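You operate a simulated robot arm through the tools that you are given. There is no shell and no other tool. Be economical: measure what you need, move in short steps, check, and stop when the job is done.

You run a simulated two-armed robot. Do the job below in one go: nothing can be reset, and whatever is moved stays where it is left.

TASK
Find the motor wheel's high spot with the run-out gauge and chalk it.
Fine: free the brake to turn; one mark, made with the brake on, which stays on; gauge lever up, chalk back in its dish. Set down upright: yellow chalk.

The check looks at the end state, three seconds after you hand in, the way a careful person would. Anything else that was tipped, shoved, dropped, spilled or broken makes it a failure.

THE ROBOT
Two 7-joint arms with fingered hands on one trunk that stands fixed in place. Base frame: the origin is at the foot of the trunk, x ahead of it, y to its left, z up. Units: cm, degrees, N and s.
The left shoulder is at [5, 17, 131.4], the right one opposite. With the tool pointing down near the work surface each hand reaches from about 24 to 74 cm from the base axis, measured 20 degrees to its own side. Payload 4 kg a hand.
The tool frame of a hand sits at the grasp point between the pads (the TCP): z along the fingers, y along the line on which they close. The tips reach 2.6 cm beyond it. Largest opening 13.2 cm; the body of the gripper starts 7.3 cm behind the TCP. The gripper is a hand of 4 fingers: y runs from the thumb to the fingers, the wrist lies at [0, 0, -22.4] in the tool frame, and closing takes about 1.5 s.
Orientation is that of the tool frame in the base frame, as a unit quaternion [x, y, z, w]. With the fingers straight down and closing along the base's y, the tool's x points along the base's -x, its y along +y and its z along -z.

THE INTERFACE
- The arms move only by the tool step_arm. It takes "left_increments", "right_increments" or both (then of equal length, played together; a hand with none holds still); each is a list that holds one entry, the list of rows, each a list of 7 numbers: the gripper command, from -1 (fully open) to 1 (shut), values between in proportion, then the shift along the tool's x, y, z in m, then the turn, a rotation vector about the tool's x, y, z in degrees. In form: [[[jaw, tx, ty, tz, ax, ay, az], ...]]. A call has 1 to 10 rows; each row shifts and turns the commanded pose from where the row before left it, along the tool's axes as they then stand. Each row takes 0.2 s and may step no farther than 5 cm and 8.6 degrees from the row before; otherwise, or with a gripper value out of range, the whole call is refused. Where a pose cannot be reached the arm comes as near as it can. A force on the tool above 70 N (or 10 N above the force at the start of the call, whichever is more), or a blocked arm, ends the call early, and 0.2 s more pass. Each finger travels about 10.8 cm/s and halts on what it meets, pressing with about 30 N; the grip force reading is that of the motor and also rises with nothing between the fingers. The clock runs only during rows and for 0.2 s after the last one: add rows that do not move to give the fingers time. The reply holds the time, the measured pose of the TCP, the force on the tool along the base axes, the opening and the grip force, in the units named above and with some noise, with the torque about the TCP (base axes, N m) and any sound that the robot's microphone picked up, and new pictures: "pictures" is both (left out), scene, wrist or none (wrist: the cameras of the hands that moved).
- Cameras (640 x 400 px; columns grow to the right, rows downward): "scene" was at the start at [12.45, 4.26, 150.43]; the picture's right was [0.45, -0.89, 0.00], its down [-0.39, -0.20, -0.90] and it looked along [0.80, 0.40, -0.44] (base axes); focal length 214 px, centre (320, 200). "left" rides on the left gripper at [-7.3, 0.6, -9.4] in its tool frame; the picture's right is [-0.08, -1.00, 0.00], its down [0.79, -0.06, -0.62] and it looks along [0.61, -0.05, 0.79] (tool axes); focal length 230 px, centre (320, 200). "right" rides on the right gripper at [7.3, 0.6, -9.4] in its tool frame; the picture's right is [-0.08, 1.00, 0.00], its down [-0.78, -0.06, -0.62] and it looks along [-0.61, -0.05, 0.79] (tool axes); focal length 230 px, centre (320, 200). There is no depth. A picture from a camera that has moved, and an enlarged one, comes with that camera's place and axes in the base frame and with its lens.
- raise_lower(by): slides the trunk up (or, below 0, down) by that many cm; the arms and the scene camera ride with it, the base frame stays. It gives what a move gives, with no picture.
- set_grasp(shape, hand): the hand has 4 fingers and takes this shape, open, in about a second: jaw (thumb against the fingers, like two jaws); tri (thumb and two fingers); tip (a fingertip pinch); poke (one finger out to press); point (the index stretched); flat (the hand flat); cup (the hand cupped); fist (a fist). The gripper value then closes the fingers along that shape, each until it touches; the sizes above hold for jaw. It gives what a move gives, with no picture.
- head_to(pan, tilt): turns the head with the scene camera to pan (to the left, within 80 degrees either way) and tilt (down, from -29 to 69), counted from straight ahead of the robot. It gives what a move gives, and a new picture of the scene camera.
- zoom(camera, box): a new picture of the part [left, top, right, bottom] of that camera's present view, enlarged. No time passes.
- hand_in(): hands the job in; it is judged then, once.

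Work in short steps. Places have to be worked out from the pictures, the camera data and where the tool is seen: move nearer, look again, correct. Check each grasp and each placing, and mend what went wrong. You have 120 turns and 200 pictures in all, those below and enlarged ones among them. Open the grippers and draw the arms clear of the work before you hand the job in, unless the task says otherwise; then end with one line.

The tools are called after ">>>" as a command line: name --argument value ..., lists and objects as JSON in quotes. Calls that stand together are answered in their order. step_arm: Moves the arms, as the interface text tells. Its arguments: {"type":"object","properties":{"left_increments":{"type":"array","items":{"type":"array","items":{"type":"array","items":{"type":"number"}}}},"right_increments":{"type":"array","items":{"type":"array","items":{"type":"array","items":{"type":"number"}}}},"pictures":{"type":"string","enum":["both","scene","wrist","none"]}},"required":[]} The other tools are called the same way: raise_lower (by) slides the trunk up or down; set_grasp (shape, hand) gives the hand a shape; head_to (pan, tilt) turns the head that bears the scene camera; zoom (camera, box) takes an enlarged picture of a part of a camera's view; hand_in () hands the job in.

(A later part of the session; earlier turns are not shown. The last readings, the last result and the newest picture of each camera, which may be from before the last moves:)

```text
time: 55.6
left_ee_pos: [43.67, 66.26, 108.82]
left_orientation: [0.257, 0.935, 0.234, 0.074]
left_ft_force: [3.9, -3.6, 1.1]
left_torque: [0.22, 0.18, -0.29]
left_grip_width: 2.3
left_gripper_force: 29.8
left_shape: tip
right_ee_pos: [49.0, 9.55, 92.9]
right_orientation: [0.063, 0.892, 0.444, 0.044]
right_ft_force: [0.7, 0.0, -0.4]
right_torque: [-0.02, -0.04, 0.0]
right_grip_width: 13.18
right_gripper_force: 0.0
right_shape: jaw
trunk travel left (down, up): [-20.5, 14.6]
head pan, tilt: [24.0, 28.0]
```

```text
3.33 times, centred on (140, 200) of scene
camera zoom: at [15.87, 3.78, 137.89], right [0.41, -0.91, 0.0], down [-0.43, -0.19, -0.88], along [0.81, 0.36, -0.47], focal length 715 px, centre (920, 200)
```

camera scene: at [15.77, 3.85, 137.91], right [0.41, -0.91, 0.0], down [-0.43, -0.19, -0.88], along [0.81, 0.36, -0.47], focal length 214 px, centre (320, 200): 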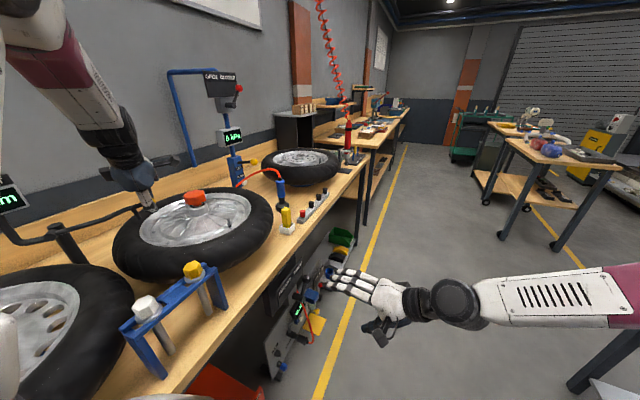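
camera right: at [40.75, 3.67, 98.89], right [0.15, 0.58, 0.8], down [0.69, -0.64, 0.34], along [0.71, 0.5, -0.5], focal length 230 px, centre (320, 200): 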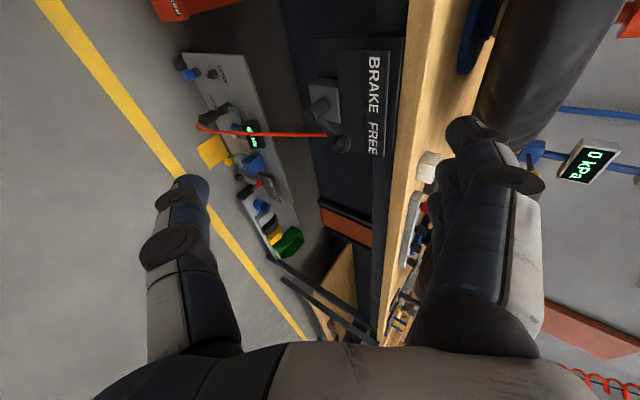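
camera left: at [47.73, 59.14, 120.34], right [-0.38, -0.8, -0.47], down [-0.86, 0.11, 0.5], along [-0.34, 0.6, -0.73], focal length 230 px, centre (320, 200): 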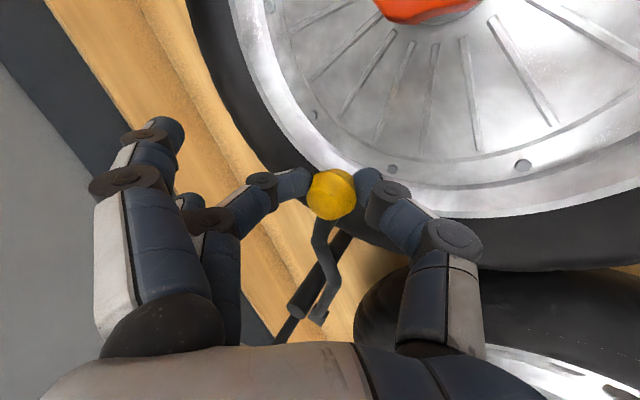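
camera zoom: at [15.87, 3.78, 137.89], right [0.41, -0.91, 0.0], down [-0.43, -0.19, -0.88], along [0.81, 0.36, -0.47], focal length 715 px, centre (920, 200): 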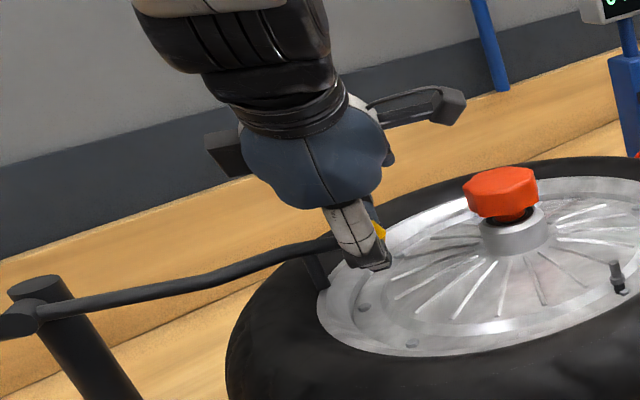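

>>> step_arm --left_increments '[[[1, 0.0007, -0.003, 0.0055, 0, 0, 0], [1, 0.0009, -0.003, 0.0055, 0, 0, 0], [1, 0, 0, 0, 0, 0, 0]]]' --pictures "wrist"

>>> zoom --camera "scene" --box '[0, 140, 200, 260]'

```text
time: 56.4
left_ee_pos: [43.61, 66.43, 107.43]
left_orientation: [0.256, 0.935, 0.234, 0.073]
left_ft_force: [-0.1, 2.2, -0.1]
left_torque: [-0.02, 0.02, 0.06]
left_grip_width: 1.42
left_gripper_force: 30.2
left_shape: tip
right_ee_pos: [49.05, 9.76, 92.92]
right_orientation: [0.063, 0.892, 0.445, 0.045]
right_ft_force: [-0.2, -0.9, 0.0]
right_torque: [0.01, 0.01, -0.01]
right_grip_width: 13.18
right_gripper_force: 0.0
right_shape: jaw
trunk travel left (down, up): [-20.5, 14.6]
head pan, tilt: [24.0, 28.0]
camera left: at [47.66, 59.23, 116.11], right [-0.38, -0.8, -0.47], down [-0.86, 0.11, 0.5], along [-0.35, 0.6, -0.73], focal length 230 px, centre (320, 200)
```

left: 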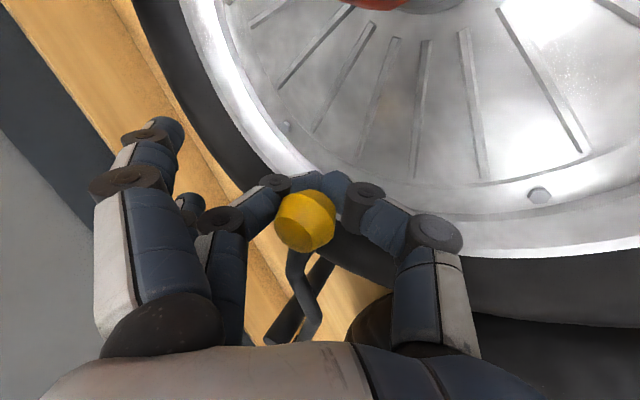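

```text
3.20 times, centred on (100, 200) of scene
camera zoom: at [15.82, 3.83, 137.9], right [0.41, -0.91, 0.0], down [-0.43, -0.19, -0.88], along [0.81, 0.36, -0.47], focal length 686 px, centre (1024, 200)
```

zoom: 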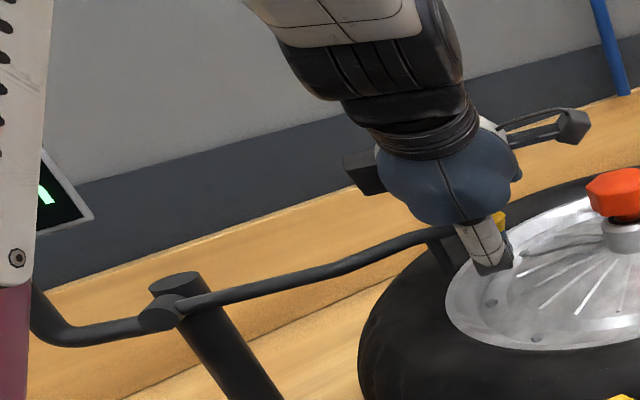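

The knob slipped from the pinch, likely because the stylus seated. I open, withdraw upward and view the display.

>>> step_arm --left_increments '[[[0.2, 0, 0, 0, 0, 0, 0], [0, 0, 0, -0.005, 0, 0, 0], [0, 0, 0, -0.03, 0, 0, 0], [0, -0.01, 0, -0.04, 0, 0, 0], [0, -0.01, 0, -0.04, 0, 0, 0], [0, 0, 0, -0.03, 0, 0, 0], [0, 0, 0, 0, 0, 0, 0]]]' --pictures "both"

>>> zoom --camera "left" --box '[200, 0, 480, 300]'

```text
time: 58.0
left_ee_pos: [41.39, 59.58, 120.27]
left_orientation: [0.256, 0.935, 0.234, 0.074]
left_ft_force: [0.3, 0.4, 0.5]
left_torque: [0.0, 0.02, -0.01]
left_grip_width: 6.52
left_gripper_force: 0.0
left_shape: tip
right_ee_pos: [49.14, 9.82, 92.87]
right_orientation: [0.063, 0.892, 0.445, 0.044]
right_ft_force: [-0.1, -0.6, -0.1]
right_torque: [-0.02, 0.03, -0.03]
right_grip_width: 13.2
right_gripper_force: 0.1
right_shape: jaw
trunk travel left (down, up): [-20.5, 14.6]
head pan, tilt: [24.0, 28.0]
camera scene: at [15.85, 3.89, 137.89], right [0.41, -0.91, 0.0], down [-0.43, -0.19, -0.88], along [0.81, 0.36, -0.47], focal length 214 px, centre (320, 200)
camera left: at [45.56, 52.45, 128.91], right [-0.38, -0.8, -0.47], down [-0.86, 0.11, 0.5], along [-0.35, 0.59, -0.73], focal length 230 px, centre (320, 200)
```

scene: 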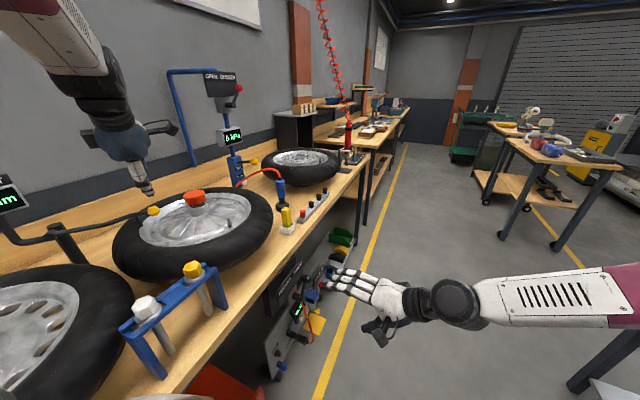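
left: 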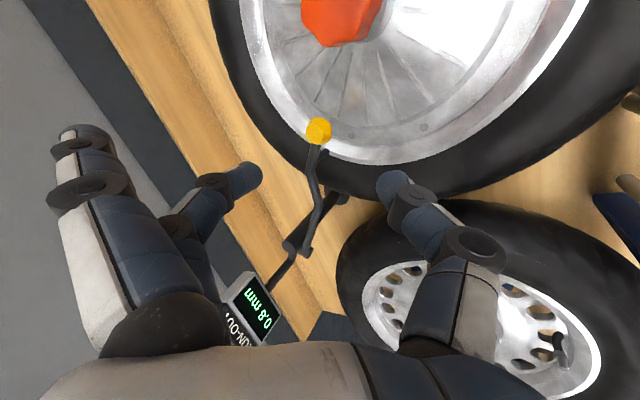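

```text
1.33 times, centred on (340, 150) of left
camera zoom: at [45.56, 52.45, 128.91], right [-0.38, -0.8, -0.47], down [-0.86, 0.11, 0.5], along [-0.35, 0.59, -0.73], focal length 307 px, centre (293, 267)
```

zoom: 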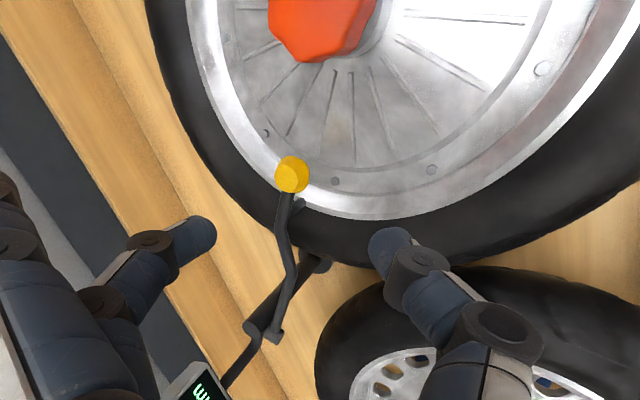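

The gauge reads about 0.8 mm. Zoom to read it exactly; meanwhile raise the right hand (closed) toward the tyre's front edge to drive the wheel.

>>> zoom --camera "left" --box '[200, 260, 300, 360]'

>>> step_arm --right_increments '[[[1, 0.0062, 0.0427, 0.0095, 0, 0, 0], [1, 0.0062, 0.0427, 0.0095, 0, 0, 0], [1, 0.0062, 0.0427, 0.0095, 0, 0, 0], [1, 0.0062, 0.0427, 0.0095, 0, 0, 0], [1, 0.0062, 0.0427, 0.0095, 0, 0, 0], [1, 0.0062, 0.0427, 0.0095, 0, 0, 0], [1, 0, 0, 0, 0, 0, 0]]]' --pictures "both"

```text
4.00 times, centred on (250, 310) of left
camera zoom: at [45.56, 52.45, 128.91], right [-0.38, -0.8, -0.47], down [-0.86, 0.11, 0.5], along [-0.35, 0.59, -0.73], focal length 920 px, centre (600, -240)
```

zoom: 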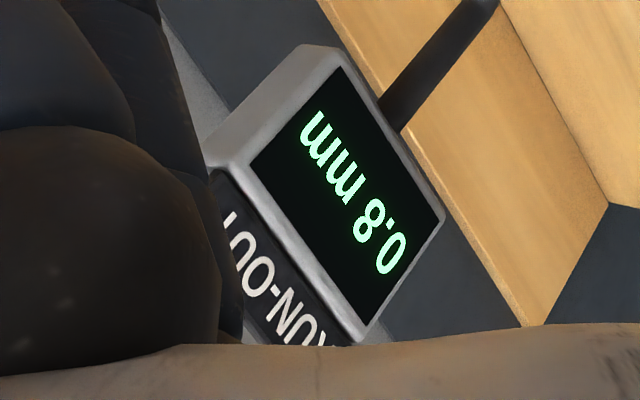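

```text
time: 59.6
left_ee_pos: [41.42, 59.36, 120.23]
left_orientation: [0.256, 0.935, 0.234, 0.073]
left_ft_force: [-1.0, 0.1, 0.0]
left_torque: [-0.01, 0.01, -0.01]
left_grip_width: 6.5
left_gripper_force: 0.1
left_shape: tip
right_ee_pos: [47.88, 30.19, 109.77]
right_orientation: [0.064, 0.892, 0.445, 0.044]
right_ft_force: [0.4, -0.2, 0.1]
right_torque: [0.0, 0.0, 0.02]
right_grip_width: 0.0
right_gripper_force: 30.0
right_shape: jaw
trunk travel left (down, up): [-20.5, 14.6]
head pan, tilt: [24.0, 28.0]
camera scene: at [15.86, 3.81, 137.89], right [0.41, -0.91, 0.0], down [-0.43, -0.19, -0.88], along [0.81, 0.36, -0.47], focal length 214 px, centre (320, 200)
camera right: at [39.57, 24.25, 115.77], right [0.15, 0.58, 0.8], down [0.69, -0.64, 0.34], along [0.71, 0.5, -0.5], focal length 230 px, centre (320, 200)
```

scene: 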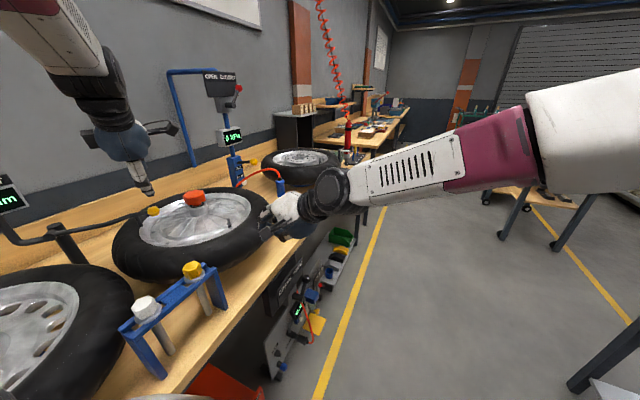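
right: 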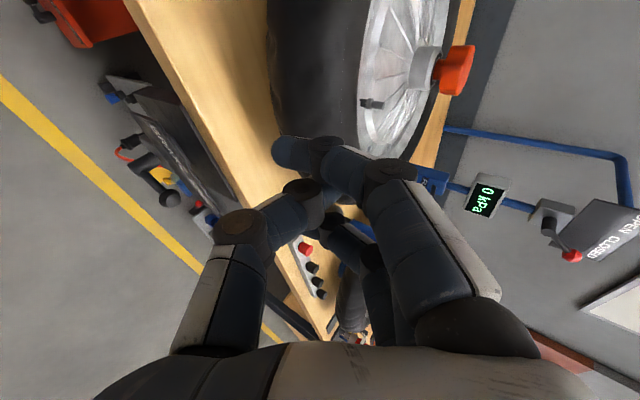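

Now approach the tyre shoulder at the front.

>>> step_arm --right_increments '[[[1, 0.003, 0.002, 0.02, 0, 0, 0], [1, 0.003, 0.002, 0.02, 0, 0, 0], [1, 0.002, 0.001, 0.015, 0, 0, 0], [1, 0, 0, 0, 0, 0, 0]]]' --pictures "wrist"

```text
time: 60.8
left_ee_pos: [41.32, 59.54, 120.27]
left_orientation: [0.257, 0.935, 0.235, 0.074]
left_ft_force: [0.0, 0.7, -0.8]
left_torque: [0.03, -0.01, 0.0]
left_grip_width: 6.53
left_gripper_force: 0.0
left_shape: tip
right_ee_pos: [50.35, 33.44, 108.8]
right_orientation: [0.081, 0.884, 0.457, 0.056]
right_ft_force: [-0.9, -0.6, -0.1]
right_torque: [-0.03, 0.0, 0.01]
right_grip_width: 0.02
right_gripper_force: 29.5
right_shape: jaw
trunk travel left (down, up): [-20.5, 14.6]
head pan, tilt: [24.0, 28.0]
stopped in row 4 (right hand): the arm was blocked; the commanded pose is now the measured one
camera right: at [41.72, 27.61, 114.55], right [0.17, 0.55, 0.82], down [0.66, -0.68, 0.33], along [0.73, 0.48, -0.48], focal length 230 px, centre (320, 200)
```

right: 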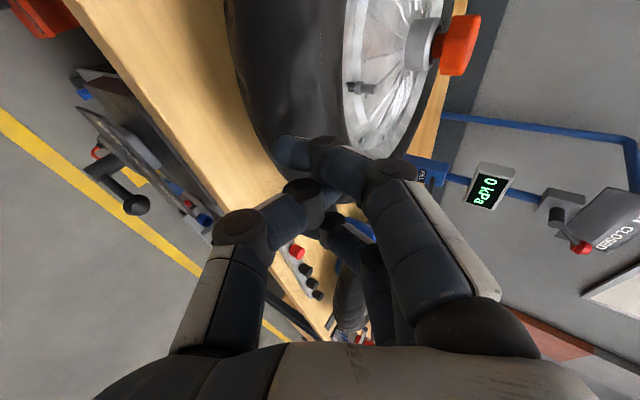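

The right arm limits out here; the left hand can drive the wheel instead if the head can see the display. I'll draw the right hand back and pan the head.

>>> step_arm --right_increments '[[[1, 0, 0, -0.04, 0, 0, 0], [1, 0, 0, -0.04, 0, 0, 0], [1, 0, -0.03, -0.02, 0, 0, 0], [1, 0, -0.04, 0, 0, 0, 0], [1, 0, -0.04, 0, 0, 0, 0], [1, 0, 0, 0, 0, 0, 0]]]' --pictures "none"

>>> head_to --pan 38 --tilt 38

```text
time: 62.2
left_ee_pos: [41.37, 59.7, 120.31]
left_orientation: [0.257, 0.935, 0.234, 0.074]
left_ft_force: [0.1, -0.1, -0.3]
left_torque: [-0.01, -0.01, 0.0]
left_grip_width: 6.53
left_gripper_force: 0.0
left_shape: tip
right_ee_pos: [47.54, 19.37, 105.42]
right_orientation: [0.076, 0.886, 0.454, 0.056]
right_ft_force: [0.0, 0.4, -0.3]
right_torque: [0.01, -0.03, 0.0]
right_grip_width: 0.0
right_gripper_force: 30.3
right_shape: jaw
trunk travel left (down, up): [-20.5, 14.6]
head pan, tilt: [24.0, 28.0]
```

```text
time: 63.0
left_ee_pos: [41.33, 59.66, 120.16]
left_orientation: [0.257, 0.935, 0.234, 0.075]
left_ft_force: [0.4, 0.1, 0.6]
left_torque: [0.02, 0.02, -0.06]
left_grip_width: 6.53
left_gripper_force: 0.0
left_shape: tip
right_ee_pos: [47.5, 19.37, 105.44]
right_orientation: [0.077, 0.885, 0.456, 0.055]
right_ft_force: [0.3, -0.3, 0.3]
right_torque: [0.0, 0.01, 0.01]
right_grip_width: 0.0
right_gripper_force: 29.9
right_shape: jaw
trunk travel left (down, up): [-20.5, 14.6]
head pan, tilt: [38.0, 38.0]
camera scene: at [14.3, 5.45, 136.35], right [0.62, -0.79, 0.0], down [-0.49, -0.38, -0.79], along [0.62, 0.48, -0.62], focal length 214 px, centre (320, 200)
```

scene: 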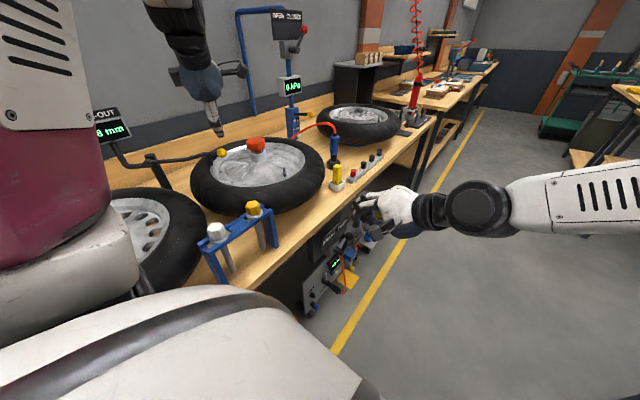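

The display is visible to the head ("…8 mm"). I'll drive the tyre with the left hand: set jaw closed, straighten it to point down and go over the tyre at about (34.5,54).

>>> set_grasp --hand "left" --shape "jaw"

>>> step_arm --left_increments '[[[1, 0, 0, 0, 7.2, 0, 0], [1, 0, 0, 0, 7.2, 0, 0], [1, 0, 0, 0, 7.2, 0, 0], [1, 0, 0, 0, 7.2, 0, 0], [1, 0.01, -0.028, 0, 0, 0, 0], [1, 0.01, -0.028, 0, 0, 0, 0], [1, 0.01, -0.028, 0, 0, 0, 0], [1, 0, 0, 0.04, 0, 0, 0], [1, 0, 0, 0.04, 0, 0, 0], [1, 0, 0, 0, 0, 0, 0]]]' --pictures "both"

```text
time: 63.9
left_ee_pos: [41.45, 59.64, 120.23]
left_orientation: [0.258, 0.935, 0.234, 0.074]
left_ft_force: [0.2, 0.1, -0.3]
left_torque: [-0.01, 0.03, 0.0]
left_grip_width: 13.18
left_gripper_force: 0.0
left_shape: jaw
right_ee_pos: [47.56, 19.33, 105.55]
right_orientation: [0.077, 0.885, 0.456, 0.056]
right_ft_force: [0.1, -0.7, -0.2]
right_torque: [0.0, 0.03, -0.02]
right_grip_width: 0.0
right_gripper_force: 30.0
right_shape: jaw
trunk travel left (down, up): [-20.5, 14.6]
head pan, tilt: [38.0, 38.0]
```

```text
time: 66.1
left_ee_pos: [34.82, 53.88, 112.23]
left_orientation: [0.267, 0.964, -0.006, 0.007]
left_ft_force: [-0.1, -0.6, -0.3]
left_torque: [-0.01, 0.0, 0.01]
left_grip_width: 0.0
left_gripper_force: 30.1
left_shape: jaw
right_ee_pos: [47.56, 19.29, 105.43]
right_orientation: [0.076, 0.886, 0.455, 0.054]
right_ft_force: [-0.8, 0.9, 0.8]
right_torque: [-0.01, -0.01, 0.02]
right_grip_width: 0.0
right_gripper_force: 30.3
right_shape: jaw
trunk travel left (down, up): [-20.5, 14.6]
head pan, tilt: [38.0, 38.0]
camera scene: at [14.29, 5.47, 136.35], right [0.62, -0.79, 0.0], down [-0.49, -0.38, -0.79], along [0.62, 0.49, -0.62], focal length 214 px, centre (320, 200)
camera left: at [41.33, 50.72, 121.78], right [-0.45, -0.89, 0.01], down [-0.71, 0.36, 0.6], along [-0.54, 0.26, -0.8], focal length 230 px, centre (320, 200)
```

scene: 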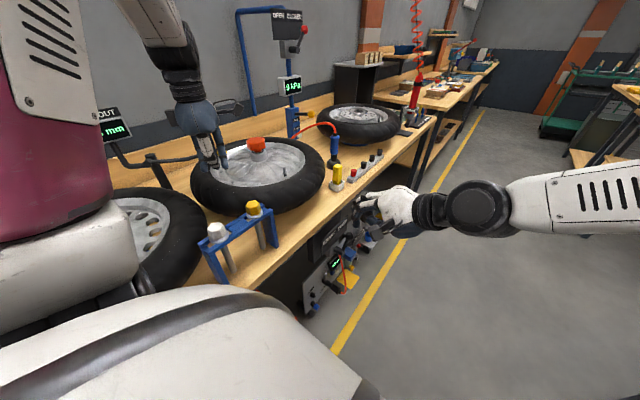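
left: 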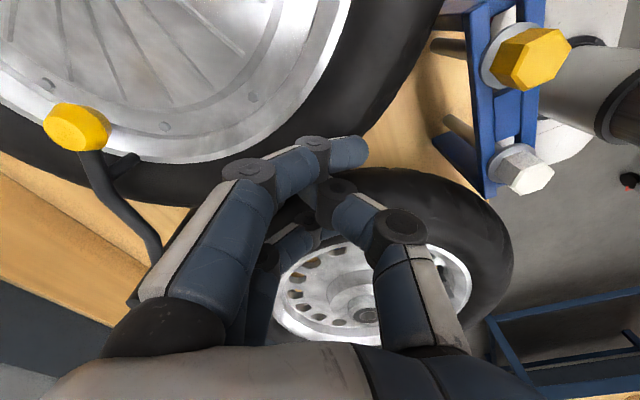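

Fingertips are over the motor wheel's tyre. Lower until contact.

>>> step_arm --left_increments '[[[1, 0, 0, 0.02, 0, 0, 0], [1, 0, 0, 0.02, 0, 0, 0], [1, 0, 0, 0.01, 0, 0, 0], [1, 0, 0, 0.01, 0, 0, 0], [1, 0, 0, 0, 0, 0, 0]]]' --pictures "none"

```text
time: 67.2
left_ee_pos: [34.85, 53.76, 107.35]
left_orientation: [0.269, 0.963, 0.008, 0.013]
left_ft_force: [-10.5, -1.5, 54.3]
left_torque: [0.59, 0.19, 0.11]
left_grip_width: 0.0
left_gripper_force: 29.4
left_shape: jaw
right_ee_pos: [47.16, 19.02, 105.79]
right_orientation: [0.075, 0.885, 0.457, 0.057]
right_ft_force: [-0.3, 0.4, -0.1]
right_torque: [-0.03, -0.01, -0.05]
right_grip_width: 0.03
right_gripper_force: 30.2
right_shape: jaw
trunk travel left (down, up): [-20.5, 14.6]
head pan, tilt: [38.0, 38.0]
stopped in row 5 (left hand): the force on the tool passed its limit (the readings are from after the stop); the commanded pose is now the measured one
```

Contact at tyre top z≈104.7. Ease the press a little and drag ~37° along the tyre arc (front moves +x).

>>> step_arm --left_increments '[[[1, 0, 0, -0.004, 0, 0, 0], [1, -0.0205, -0.013, 0, 0, 0, 0], [1, -0.022, -0.0102, 0, 0, 0, 0], [1, -0.0232, -0.0073, 0, 0, 0, 0], [1, -0.0239, -0.0042, 0, 0, 0, 0], [1, -0.0243, -0.001, 0, 0, 0, 0], [1, 0, 0, 0, 0, 0, 0]]]' --pictures "both"

>>> zoom --camera "scene" --box '[80, 90, 200, 180]'

```text
time: 68.8
left_ee_pos: [42.85, 45.11, 107.32]
left_orientation: [0.268, 0.963, 0.003, 0.012]
left_ft_force: [-0.1, -0.2, 23.3]
left_torque: [0.31, -0.07, -0.02]
left_grip_width: 0.02
left_gripper_force: 29.6
left_shape: jaw
right_ee_pos: [47.54, 19.21, 105.57]
right_orientation: [0.076, 0.885, 0.455, 0.056]
right_ft_force: [-0.3, 0.0, -0.1]
right_torque: [0.0, 0.01, 0.0]
right_grip_width: 0.0
right_gripper_force: 29.7
right_shape: jaw
trunk travel left (down, up): [-20.5, 14.6]
head pan, tilt: [38.0, 38.0]
camera scene: at [14.11, 5.36, 136.37], right [0.62, -0.79, 0.0], down [-0.48, -0.38, -0.79], along [0.62, 0.49, -0.61], focal length 214 px, centre (320, 200)
camera left: at [49.19, 41.61, 116.92], right [-0.45, -0.89, -0.01], down [-0.72, 0.35, 0.6], along [-0.53, 0.28, -0.8], focal length 230 px, centre (320, 200)
```

scene: 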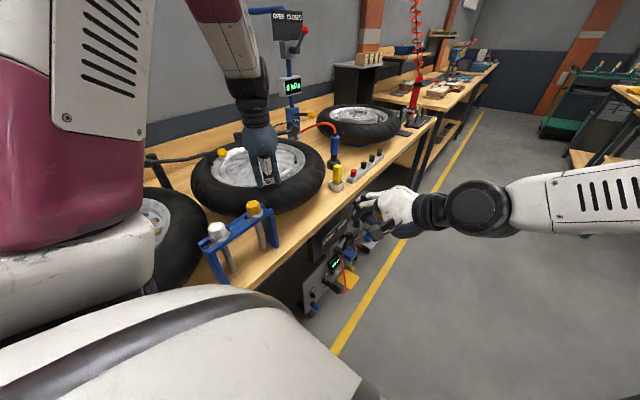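
left: 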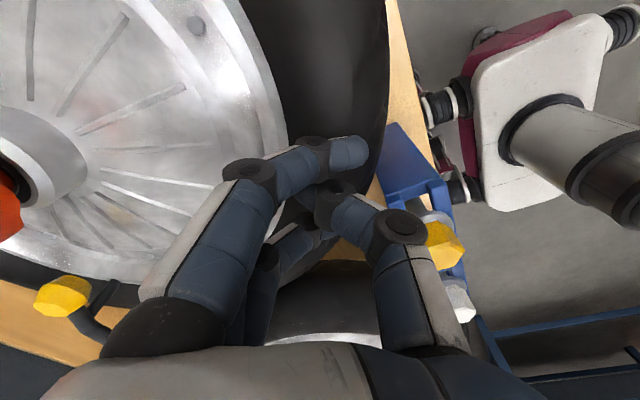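

```text
4.44 times, centred on (140, 135) of scene
camera zoom: at [14.11, 5.36, 136.37], right [0.62, -0.79, 0.0], down [-0.48, -0.38, -0.79], along [0.62, 0.49, -0.61], focal length 953 px, centre (1120, 489)
```

zoom: 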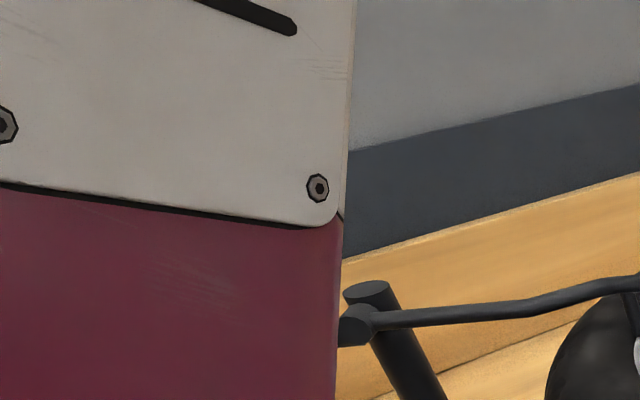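

>>> zoom --camera "scene" --box '[170, 110, 350, 230]'

```text
3.33 times, centred on (260, 170) of scene
camera zoom: at [14.11, 5.36, 136.37], right [0.62, -0.79, 0.0], down [-0.48, -0.38, -0.79], along [0.62, 0.49, -0.61], focal length 715 px, centre (520, 300)
```

zoom: 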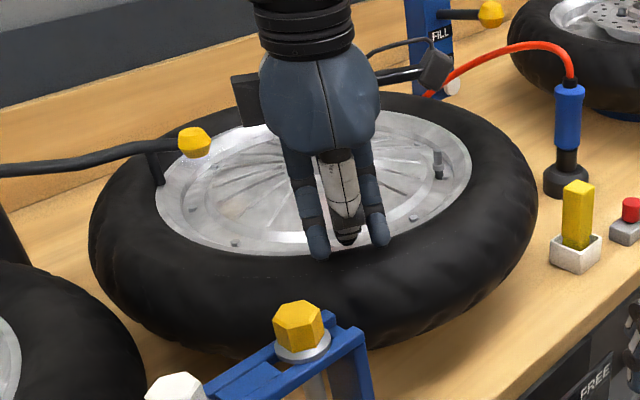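

The wheel turned ~35° (valve stem moved), but my left arm hides the display. I'll return the left hand to its display-viewing pose and yaw the right hand to a more natural heading so it can drive the tyre instead.

>>> step_arm --left_increments '[[[1, 0, 0, -0.04, 0, 0, 0], [1, 0.0218, 0.0293, -0.0225, 0, 0, 0], [1, 0.0218, 0.0293, -0.0225, 0, 0, 0], [1, 0.0218, 0.0293, -0.0225, 0, 0, 0], [1, 0.0218, 0.0293, -0.0225, 0, 0, 0], [1, 0, 0, 0, -7.2, 0, 0], [1, 0, 0, 0, -7.2, 0, 0], [1, 0, 0, 0, -7.2, 0, 0], [1, 0, 0, 0, -7.2, 0, 0], [1, 0, 0, 0, 0, 0, 0]]]' --right_increments '[[[1, 0, 0, 0, 0.18, -6.4, 4.8], [1, 0, 0, 0, 0.18, -6.4, 4.8], [1, 0, 0, 0, 0.18, -6.4, 4.8], [1, 0, 0, 0, 0.18, -6.4, 4.8], [1, 0, 0, 0, 0.18, -6.4, 4.8], [1, 0, 0, 0, 0, 0, 0], [1, 0, 0, 0, 0, 0, 0], [1, 0, 0, 0, 0, 0, 0], [1, 0, 0, 0, 0, 0, 0], [1, 0, 0, 0, 0, 0, 0]]]' --pictures "both"

```text
time: 71.2
left_ee_pos: [41.26, 59.55, 120.14]
left_orientation: [0.257, 0.933, 0.242, 0.077]
left_ft_force: [0.3, 0.1, -0.6]
left_torque: [0.0, 0.02, -0.01]
left_grip_width: 0.01
left_gripper_force: 29.9
left_shape: jaw
right_ee_pos: [49.96, 17.95, 109.45]
right_orientation: [0.412, 0.773, 0.443, 0.192]
right_ft_force: [0.3, -0.3, -0.4]
right_torque: [0.0, 0.03, -0.02]
right_grip_width: 0.03
right_gripper_force: 29.6
right_shape: jaw
trunk travel left (down, up): [-20.5, 14.6]
head pan, tilt: [38.0, 38.0]
stopped in row 10 (right hand): the arm was blocked; the commanded pose is now the measured one
camera scene: at [14.3, 5.42, 136.35], right [0.62, -0.79, 0.0], down [-0.49, -0.38, -0.79], along [0.62, 0.49, -0.62], focal length 214 px, centre (320, 200)
camera right: at [39.88, 19.07, 115.49], right [0.51, 0.2, 0.84], down [0.02, -0.97, 0.22], along [0.86, -0.09, -0.5], focal length 230 px, centre (320, 200)
camera left: at [45.23, 52.31, 128.84], right [-0.37, -0.79, -0.49], down [-0.86, 0.11, 0.49], along [-0.34, 0.61, -0.72], focal length 230 px, centre (320, 200)
```

scene: 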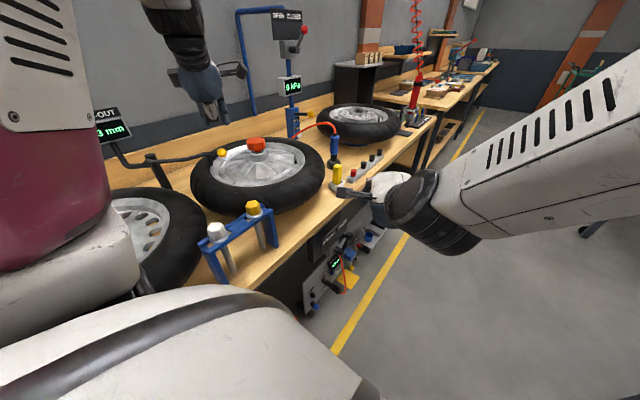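
right: 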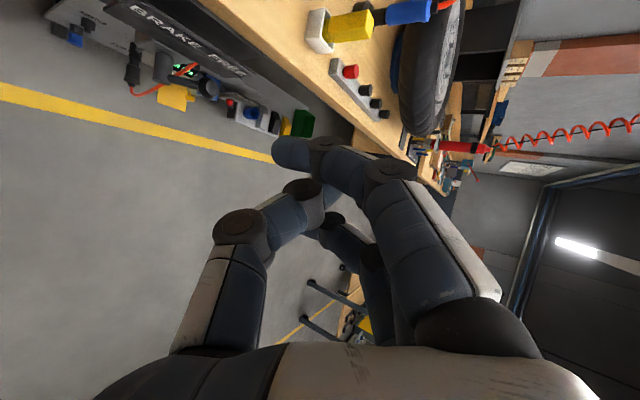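
left: 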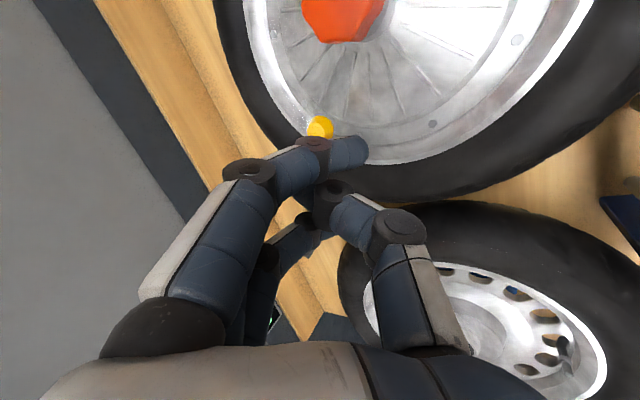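

>>> zoom --camera "scene" --box '[80, 95, 160, 155]'

>>> step_arm --left_increments '[[[-0.5, 0, 0, 0, 0, 0, 0], [-0.5, 0, 0, 0, 0, 0, 0], [-0.5, 0, 0, 0, 0, 0, 0], [-0.5, 0, 0, 0, 0, 0, 0]]]' --pictures "wrist"

```text
6.67 times, centred on (120, 125) of scene
camera zoom: at [14.3, 5.42, 136.35], right [0.62, -0.79, 0.0], down [-0.49, -0.38, -0.79], along [0.62, 0.49, -0.62], focal length 1430 px, centre (1653, 700)
```

zoom: 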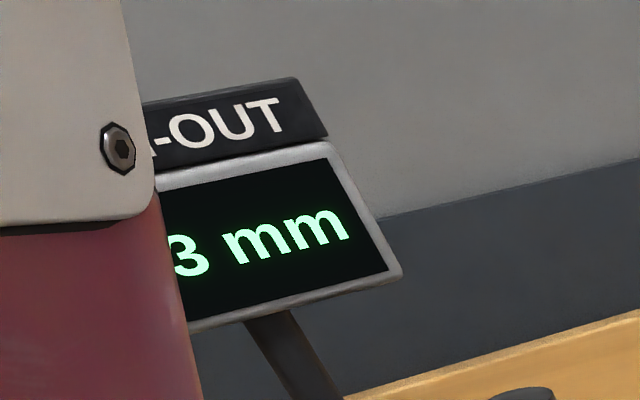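

```text
time: 72.2
left_ee_pos: [41.09, 59.61, 120.17]
left_orientation: [0.257, 0.932, 0.241, 0.078]
left_ft_force: [-0.6, 0.3, -0.3]
left_torque: [-0.01, 0.0, -0.02]
left_grip_width: 9.88
left_gripper_force: 0.1
left_shape: jaw
right_ee_pos: [49.95, 18.04, 109.39]
right_orientation: [0.411, 0.772, 0.444, 0.193]
right_ft_force: [-0.3, 0.1, -0.5]
right_torque: [-0.02, 0.0, -0.02]
right_grip_width: 0.0
right_gripper_force: 30.3
right_shape: jaw
trunk travel left (down, up): [-20.5, 14.6]
head pan, tilt: [38.0, 38.0]
camera left: at [45.23, 52.35, 128.8], right [-0.37, -0.79, -0.49], down [-0.86, 0.11, 0.49], along [-0.34, 0.61, -0.72], focal length 230 px, centre (320, 200)
```

left: 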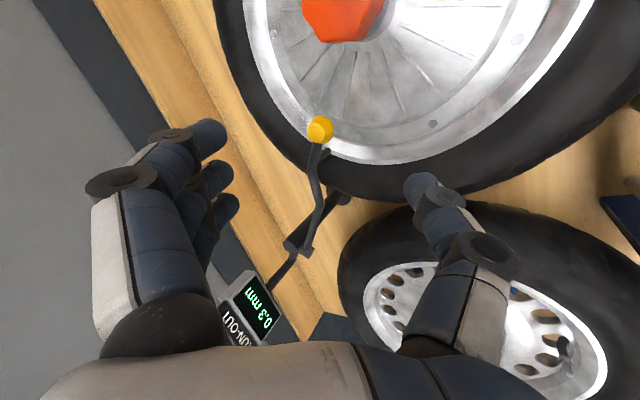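

Reading is 0.3 mm after a ~35° counter-clockwise turn (was 0.8), so I'll turn clockwise instead. I bring the left hand down-pointing over the tyre front at (47,43).

>>> step_arm --left_increments '[[[1, 0, 0, 0, 7.3, 0, 0], [1, 0, 0, 0, 7.3, 0, 0], [1, 0, 0, 0, 7.3, 0, 0], [1, 0, 0, 0, 7.3, 0, 0], [1, -0.0345, -0.0278, 0, 0, 0, 0], [1, -0.0345, -0.0278, 0, 0, 0, 0], [1, -0.0345, -0.0278, 0, 0, 0, 0], [1, -0.0345, -0.0278, 0, 0, 0, 0], [1, 0, 0, 0.045, 0, 0, 0], [1, 0, 0, 0.045, 0, 0, 0]]]' --pictures "none"

>>> head_to --pan 36 --tilt 38

```text
time: 74.4
left_ee_pos: [47.63, 42.84, 111.39]
left_orientation: [0.269, 0.963, -0.001, 0.011]
left_ft_force: [0.2, 0.3, 0.4]
left_torque: [0.03, 0.02, -0.02]
left_grip_width: 0.0
left_gripper_force: 30.5
left_shape: jaw
right_ee_pos: [49.96, 18.02, 109.49]
right_orientation: [0.411, 0.773, 0.443, 0.193]
right_ft_force: [-0.3, -0.3, 0.7]
right_torque: [-0.02, -0.02, -0.01]
right_grip_width: 0.04
right_gripper_force: 30.1
right_shape: jaw
trunk travel left (down, up): [-20.5, 14.6]
head pan, tilt: [38.0, 38.0]
```

```text
time: 75.0
left_ee_pos: [47.55, 42.76, 111.39]
left_orientation: [0.268, 0.963, 0.0, 0.01]
left_ft_force: [-0.4, 0.1, 0.3]
left_torque: [0.03, 0.03, 0.01]
left_grip_width: 0.02
left_gripper_force: 30.0
left_shape: jaw
right_ee_pos: [49.88, 17.93, 109.48]
right_orientation: [0.411, 0.773, 0.443, 0.193]
right_ft_force: [-0.2, -0.1, -0.7]
right_torque: [0.01, 0.01, -0.06]
right_grip_width: 0.0
right_gripper_force: 30.2
right_shape: jaw
trunk travel left (down, up): [-20.5, 14.6]
head pan, tilt: [36.0, 38.0]
camera scene: at [14.46, 5.21, 136.35], right [0.59, -0.81, 0.0], down [-0.5, -0.36, -0.79], along [0.64, 0.46, -0.62], focal length 214 px, centre (320, 200)
```

scene: 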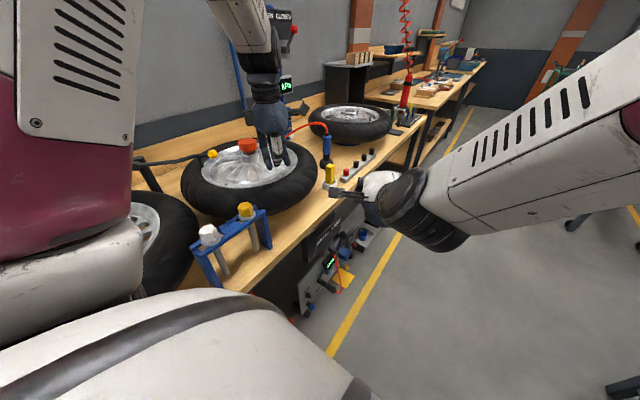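

Lower onto the tyre and stroke ~50° clockwise.

>>> step_arm --left_increments '[[[1, 0, 0, 0.03, 0, 0, 0], [1, 0, 0, 0.01, 0, 0, 0], [1, 0.0319, -0.007, 0, 0, 0, 0], [1, 0.0326, -0.0013, 0, 0, 0, 0], [1, 0.0323, 0.0044, 0, 0, 0, 0], [1, 0.0311, 0.0099, 0, 0, 0, 0], [1, 0.0289, 0.0152, 0, 0, 0, 0], [1, 0, 0, 0, 0, 0, 0]]]' --pictures "scene"

>>> zoom --camera "scene" --box '[80, 100, 180, 180]'

>>> zoom --camera "scene" --box '[170, 110, 330, 230]'

```text
time: 76.8
left_ee_pos: [35.51, 52.57, 107.53]
left_orientation: [0.269, 0.963, 0.004, 0.012]
left_ft_force: [22.7, 6.3, 38.5]
left_torque: [0.95, -1.01, -0.41]
left_grip_width: 0.0
left_gripper_force: 30.3
left_shape: jaw
right_ee_pos: [50.04, 17.74, 109.45]
right_orientation: [0.411, 0.773, 0.444, 0.192]
right_ft_force: [0.8, -0.7, -0.2]
right_torque: [0.02, 0.02, 0.01]
right_grip_width: 0.01
right_gripper_force: 30.1
right_shape: jaw
trunk travel left (down, up): [-20.5, 14.6]
head pan, tilt: [36.0, 38.0]
camera scene: at [14.64, 4.9, 136.36], right [0.59, -0.81, 0.0], down [-0.5, -0.36, -0.79], along [0.64, 0.46, -0.62], focal length 214 px, centre (320, 200)
```

scene: 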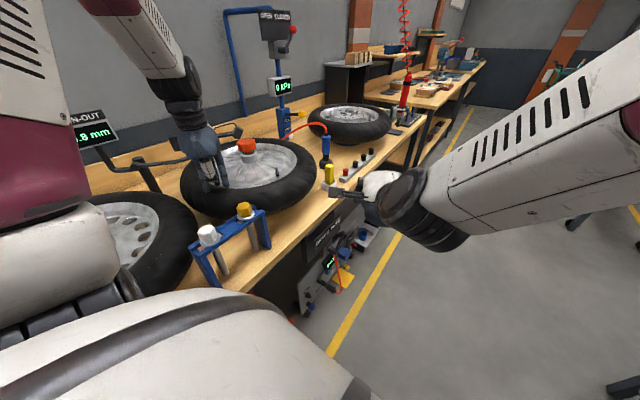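

```text
5.00 times, centred on (130, 140) of scene
camera zoom: at [14.64, 4.9, 136.36], right [0.59, -0.81, 0.0], down [-0.5, -0.36, -0.79], along [0.64, 0.46, -0.62], focal length 1072 px, centre (1270, 500)
```

zoom: 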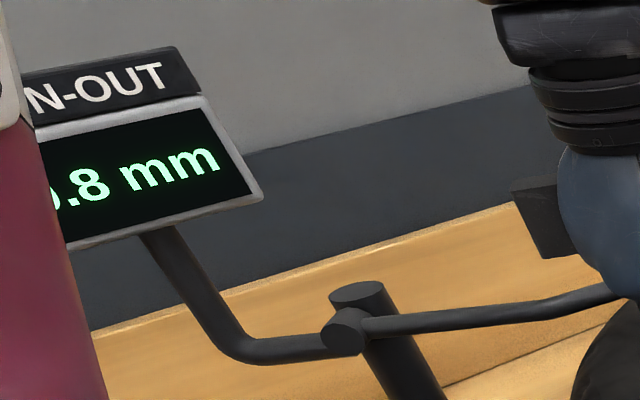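

```text
3.33 times, centred on (250, 170) of scene
camera zoom: at [14.64, 4.9, 136.36], right [0.59, -0.81, 0.0], down [-0.5, -0.36, -0.79], along [0.64, 0.46, -0.62], focal length 715 px, centre (553, 300)
```

zoom: 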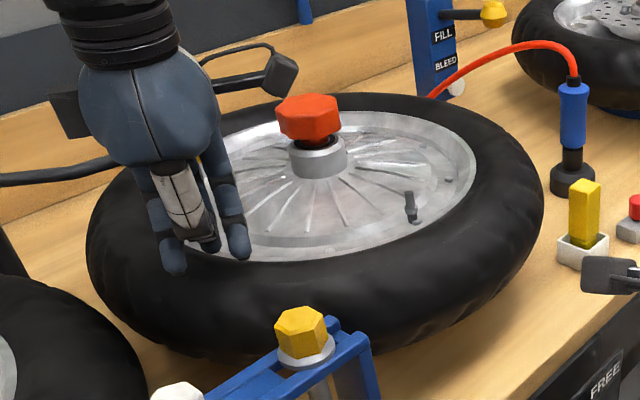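

0.8 mm at valve angle ≈270°, consistent. Continue clockwise with a combined return-and-stroke.

>>> step_arm --left_increments '[[[1, 0, 0, -0.03, 0, 0, 0], [1, -0.045, -0.006, 0, 0, 0, 0], [1, -0.045, -0.006, 0, 0, 0, 0], [1, -0.045, -0.006, 0, 0, 0, 0], [1, -0.021, -0.003, 0.03, 0, 0, 0], [1, 0.0319, -0.007, 0, 0, 0, 0], [1, 0.0326, -0.0013, 0, 0, 0, 0], [1, 0.0323, 0.0044, 0, 0, 0, 0], [1, 0.0311, 0.0099, 0, 0, 0, 0], [1, 0.0289, 0.0152, 0, 0, 0, 0]]]' --pictures "none"

>>> zoom --camera "scene" --box '[60, 100, 340, 260]'

```text
time: 79.0
left_ee_pos: [35.66, 53.01, 107.47]
left_orientation: [0.27, 0.963, 0.006, 0.014]
left_ft_force: [30.0, 9.3, 40.3]
left_torque: [1.29, -1.41, -0.66]
left_grip_width: 0.02
left_gripper_force: 29.8
left_shape: jaw
right_ee_pos: [50.04, 17.99, 109.53]
right_orientation: [0.411, 0.774, 0.442, 0.192]
right_ft_force: [0.4, 0.1, 0.9]
right_torque: [-0.04, -0.01, 0.01]
right_grip_width: 0.0
right_gripper_force: 30.4
right_shape: jaw
trunk travel left (down, up): [-20.5, 14.6]
head pan, tilt: [36.0, 38.0]
```

```text
2.29 times, centred on (200, 180) of scene
camera zoom: at [14.46, 5.13, 136.4], right [0.59, -0.81, 0.0], down [-0.5, -0.36, -0.79], along [0.64, 0.46, -0.62], focal length 490 px, centre (594, 246)
```

zoom: 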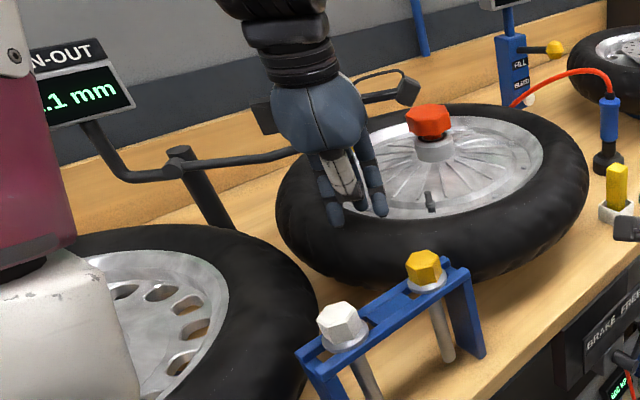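

Valve at ≈232°, reading x.1 (likely 1.1). Continue.

>>> step_arm --left_increments '[[[1, 0, 0, -0.03, 0, 0, 0], [1, -0.045, -0.006, 0, 0, 0, 0], [1, -0.045, -0.006, 0, 0, 0, 0], [1, -0.045, -0.006, 0, 0, 0, 0], [1, -0.021, -0.003, 0.03, 0, 0, 0], [1, 0.0319, -0.007, 0, 0, 0, 0], [1, 0.0326, -0.0013, 0, 0, 0, 0], [1, 0.0323, 0.0044, 0, 0, 0, 0], [1, 0.0311, 0.0099, 0, 0, 0, 0], [1, 0.0289, 0.0152, 0, 0, 0, 0]]]' --pictures "none"

>>> zoom --camera "scene" --box '[60, 100, 340, 260]'

```text
time: 81.2
left_ee_pos: [35.5, 52.93, 107.44]
left_orientation: [0.27, 0.963, 0.006, 0.015]
left_ft_force: [31.5, 8.4, 37.6]
left_torque: [1.35, -1.53, -0.88]
left_grip_width: 0.01
left_gripper_force: 30.4
left_shape: jaw
right_ee_pos: [49.98, 17.95, 109.53]
right_orientation: [0.411, 0.773, 0.443, 0.193]
right_ft_force: [-0.4, 0.2, -0.1]
right_torque: [0.03, 0.03, -0.06]
right_grip_width: 0.0
right_gripper_force: 30.2
right_shape: jaw
trunk travel left (down, up): [-20.5, 14.6]
head pan, tilt: [36.0, 38.0]
```

```text
2.29 times, centred on (200, 180) of scene
camera zoom: at [14.51, 5.15, 136.38], right [0.59, -0.81, 0.0], down [-0.5, -0.36, -0.79], along [0.64, 0.46, -0.62], focal length 490 px, centre (594, 246)
```

zoom: 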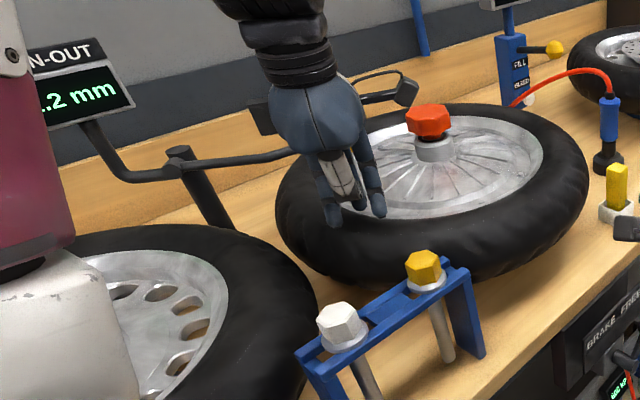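

Reading 1.2 now (valve ≈195°, hidden by hand). I'll nudge further clockwise in small steps to find where it drops.

>>> step_arm --left_increments '[[[1, 0.0081, 0.0059, 0, 0, 0, 0], [1, 0.0081, 0.0059, 0, 0, 0, 0], [1, 0, 0, 0, 0, 0, 0]]]' --pictures "none"

>>> zoom --camera "scene" --box '[60, 100, 340, 260]'

```text
time: 82.0
left_ee_pos: [35.01, 54.65, 107.45]
left_orientation: [0.268, 0.963, 0.007, 0.013]
left_ft_force: [40.3, 2.4, 42.7]
left_torque: [1.41, -1.9, -1.22]
left_grip_width: 0.0
left_gripper_force: 29.8
left_shape: jaw
right_ee_pos: [50.25, 17.84, 109.41]
right_orientation: [0.411, 0.773, 0.443, 0.192]
right_ft_force: [0.4, -0.5, -0.5]
right_torque: [-0.01, -0.01, 0.01]
right_grip_width: 0.03
right_gripper_force: 30.6
right_shape: jaw
trunk travel left (down, up): [-20.5, 14.6]
head pan, tilt: [36.0, 38.0]
```

```text
2.29 times, centred on (200, 180) of scene
camera zoom: at [14.79, 4.9, 136.33], right [0.59, -0.81, 0.0], down [-0.5, -0.36, -0.79], along [0.64, 0.46, -0.62], focal length 490 px, centre (594, 246)
```

zoom: 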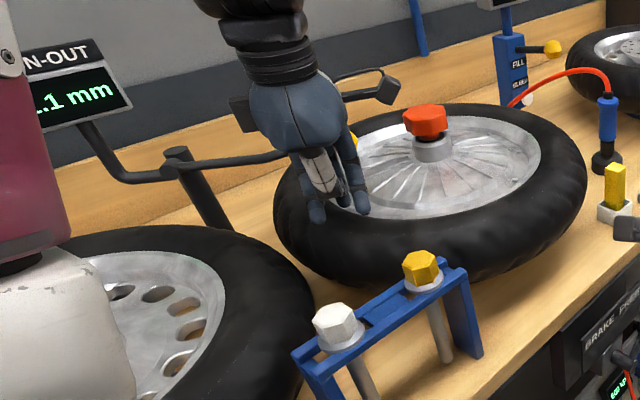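

Dropped to 1.1: the clockwise edge of the peak. Lift the hand to see the valve's angle.

>>> step_arm --left_increments '[[[1, -0.01, -0.006, -0.01, 0, 0, 0], [1, 0, 0, -0.05, 0, 0, 0], [1, 0, -0.03, -0.04, 0, 0, 0], [1, 0, -0.04, -0.02, 0, 0, 0], [1, 0, 0, 0, 0, 0, 0]]]' --pictures "both"

>>> zoom --camera "scene" --box '[60, 100, 340, 260]'

```text
time: 83.2
left_ee_pos: [31.14, 47.95, 118.86]
left_orientation: [0.268, 0.963, -0.002, 0.01]
left_ft_force: [-0.1, -0.1, 0.0]
left_torque: [0.0, 0.0, 0.0]
left_grip_width: 0.0
left_gripper_force: 29.9
left_shape: jaw
right_ee_pos: [49.92, 18.18, 109.41]
right_orientation: [0.411, 0.774, 0.443, 0.192]
right_ft_force: [-0.4, 0.4, -0.2]
right_torque: [-0.02, 0.0, 0.0]
right_grip_width: 0.0
right_gripper_force: 29.8
right_shape: jaw
trunk travel left (down, up): [-20.5, 14.6]
head pan, tilt: [36.0, 38.0]
camera scene: at [14.5, 5.31, 136.33], right [0.59, -0.81, 0.0], down [-0.5, -0.36, -0.79], along [0.64, 0.46, -0.62], focal length 214 px, centre (320, 200)
camera left: at [37.53, 44.58, 128.41], right [-0.45, -0.89, 0.0], down [-0.71, 0.36, 0.6], along [-0.54, 0.27, -0.8], focal length 230 px, centre (320, 200)
```

scene: 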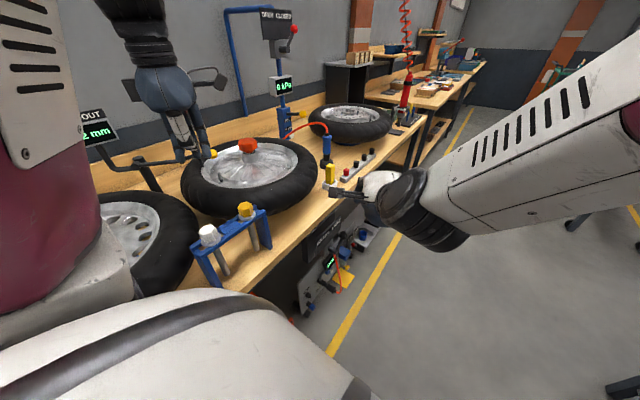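
left: 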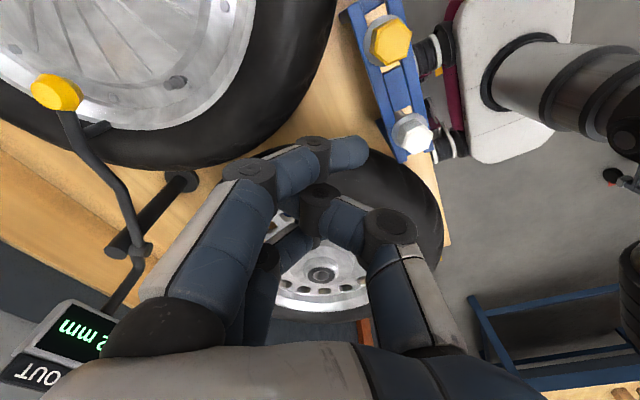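

```text
2.29 times, centred on (200, 180) of scene
camera zoom: at [14.5, 5.31, 136.33], right [0.59, -0.81, 0.0], down [-0.5, -0.36, -0.79], along [0.64, 0.46, -0.62], focal length 490 px, centre (594, 246)
```

zoom: 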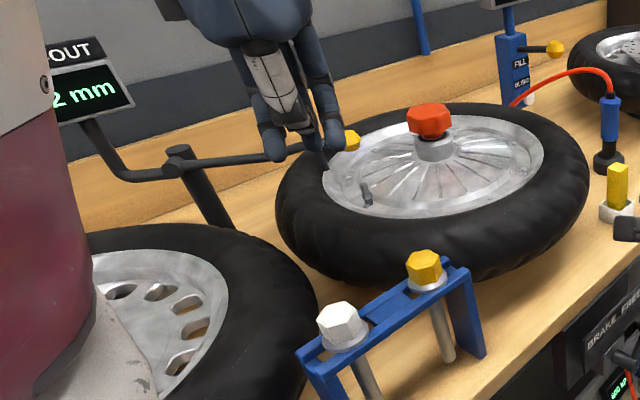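

This pose shows both display (1.2) and valve (≈192°). Now find the counter-clockwise edge: press again and drag back in small steps.

>>> step_arm --left_increments '[[[1, 0, 0.035, 0.03, 0, 0, 0], [1, 0, 0.037, 0.03, 0, 0, 0], [1, 0, 0, 0.045, 0, 0, 0], [1, 0, 0, 0.01, 0, 0, 0], [1, -0.0168, -0.0109, 0, 0, 0, 0], [1, -0.0178, -0.0091, 0, 0, 0, 0], [1, -0.0187, -0.0072, 0, 0, 0, 0], [1, 0, 0, 0, 0, 0, 0]]]' --pictures "none"

>>> zoom --camera "scene" --box '[60, 100, 340, 260]'

```text
time: 85.0
left_ee_pos: [38.16, 48.77, 107.61]
left_orientation: [0.268, 0.963, -0.001, 0.011]
left_ft_force: [0.1, -0.3, 1.0]
left_torque: [0.02, -0.05, -0.03]
left_grip_width: 0.0
left_gripper_force: 29.9
left_shape: jaw
right_ee_pos: [50.04, 18.08, 109.4]
right_orientation: [0.411, 0.773, 0.443, 0.192]
right_ft_force: [-0.3, 0.1, -0.7]
right_torque: [-0.01, 0.0, 0.01]
right_grip_width: 0.02
right_gripper_force: 30.2
right_shape: jaw
trunk travel left (down, up): [-20.5, 14.6]
head pan, tilt: [36.0, 38.0]
```

```text
2.29 times, centred on (200, 180) of scene
camera zoom: at [14.44, 5.23, 136.34], right [0.59, -0.81, 0.0], down [-0.5, -0.36, -0.79], along [0.64, 0.46, -0.62], focal length 490 px, centre (594, 246)
```

zoom: 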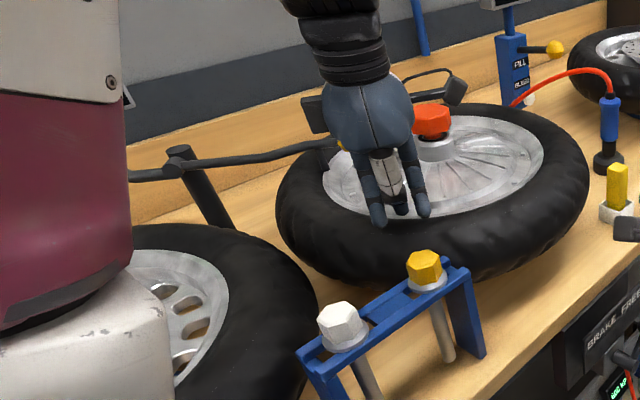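

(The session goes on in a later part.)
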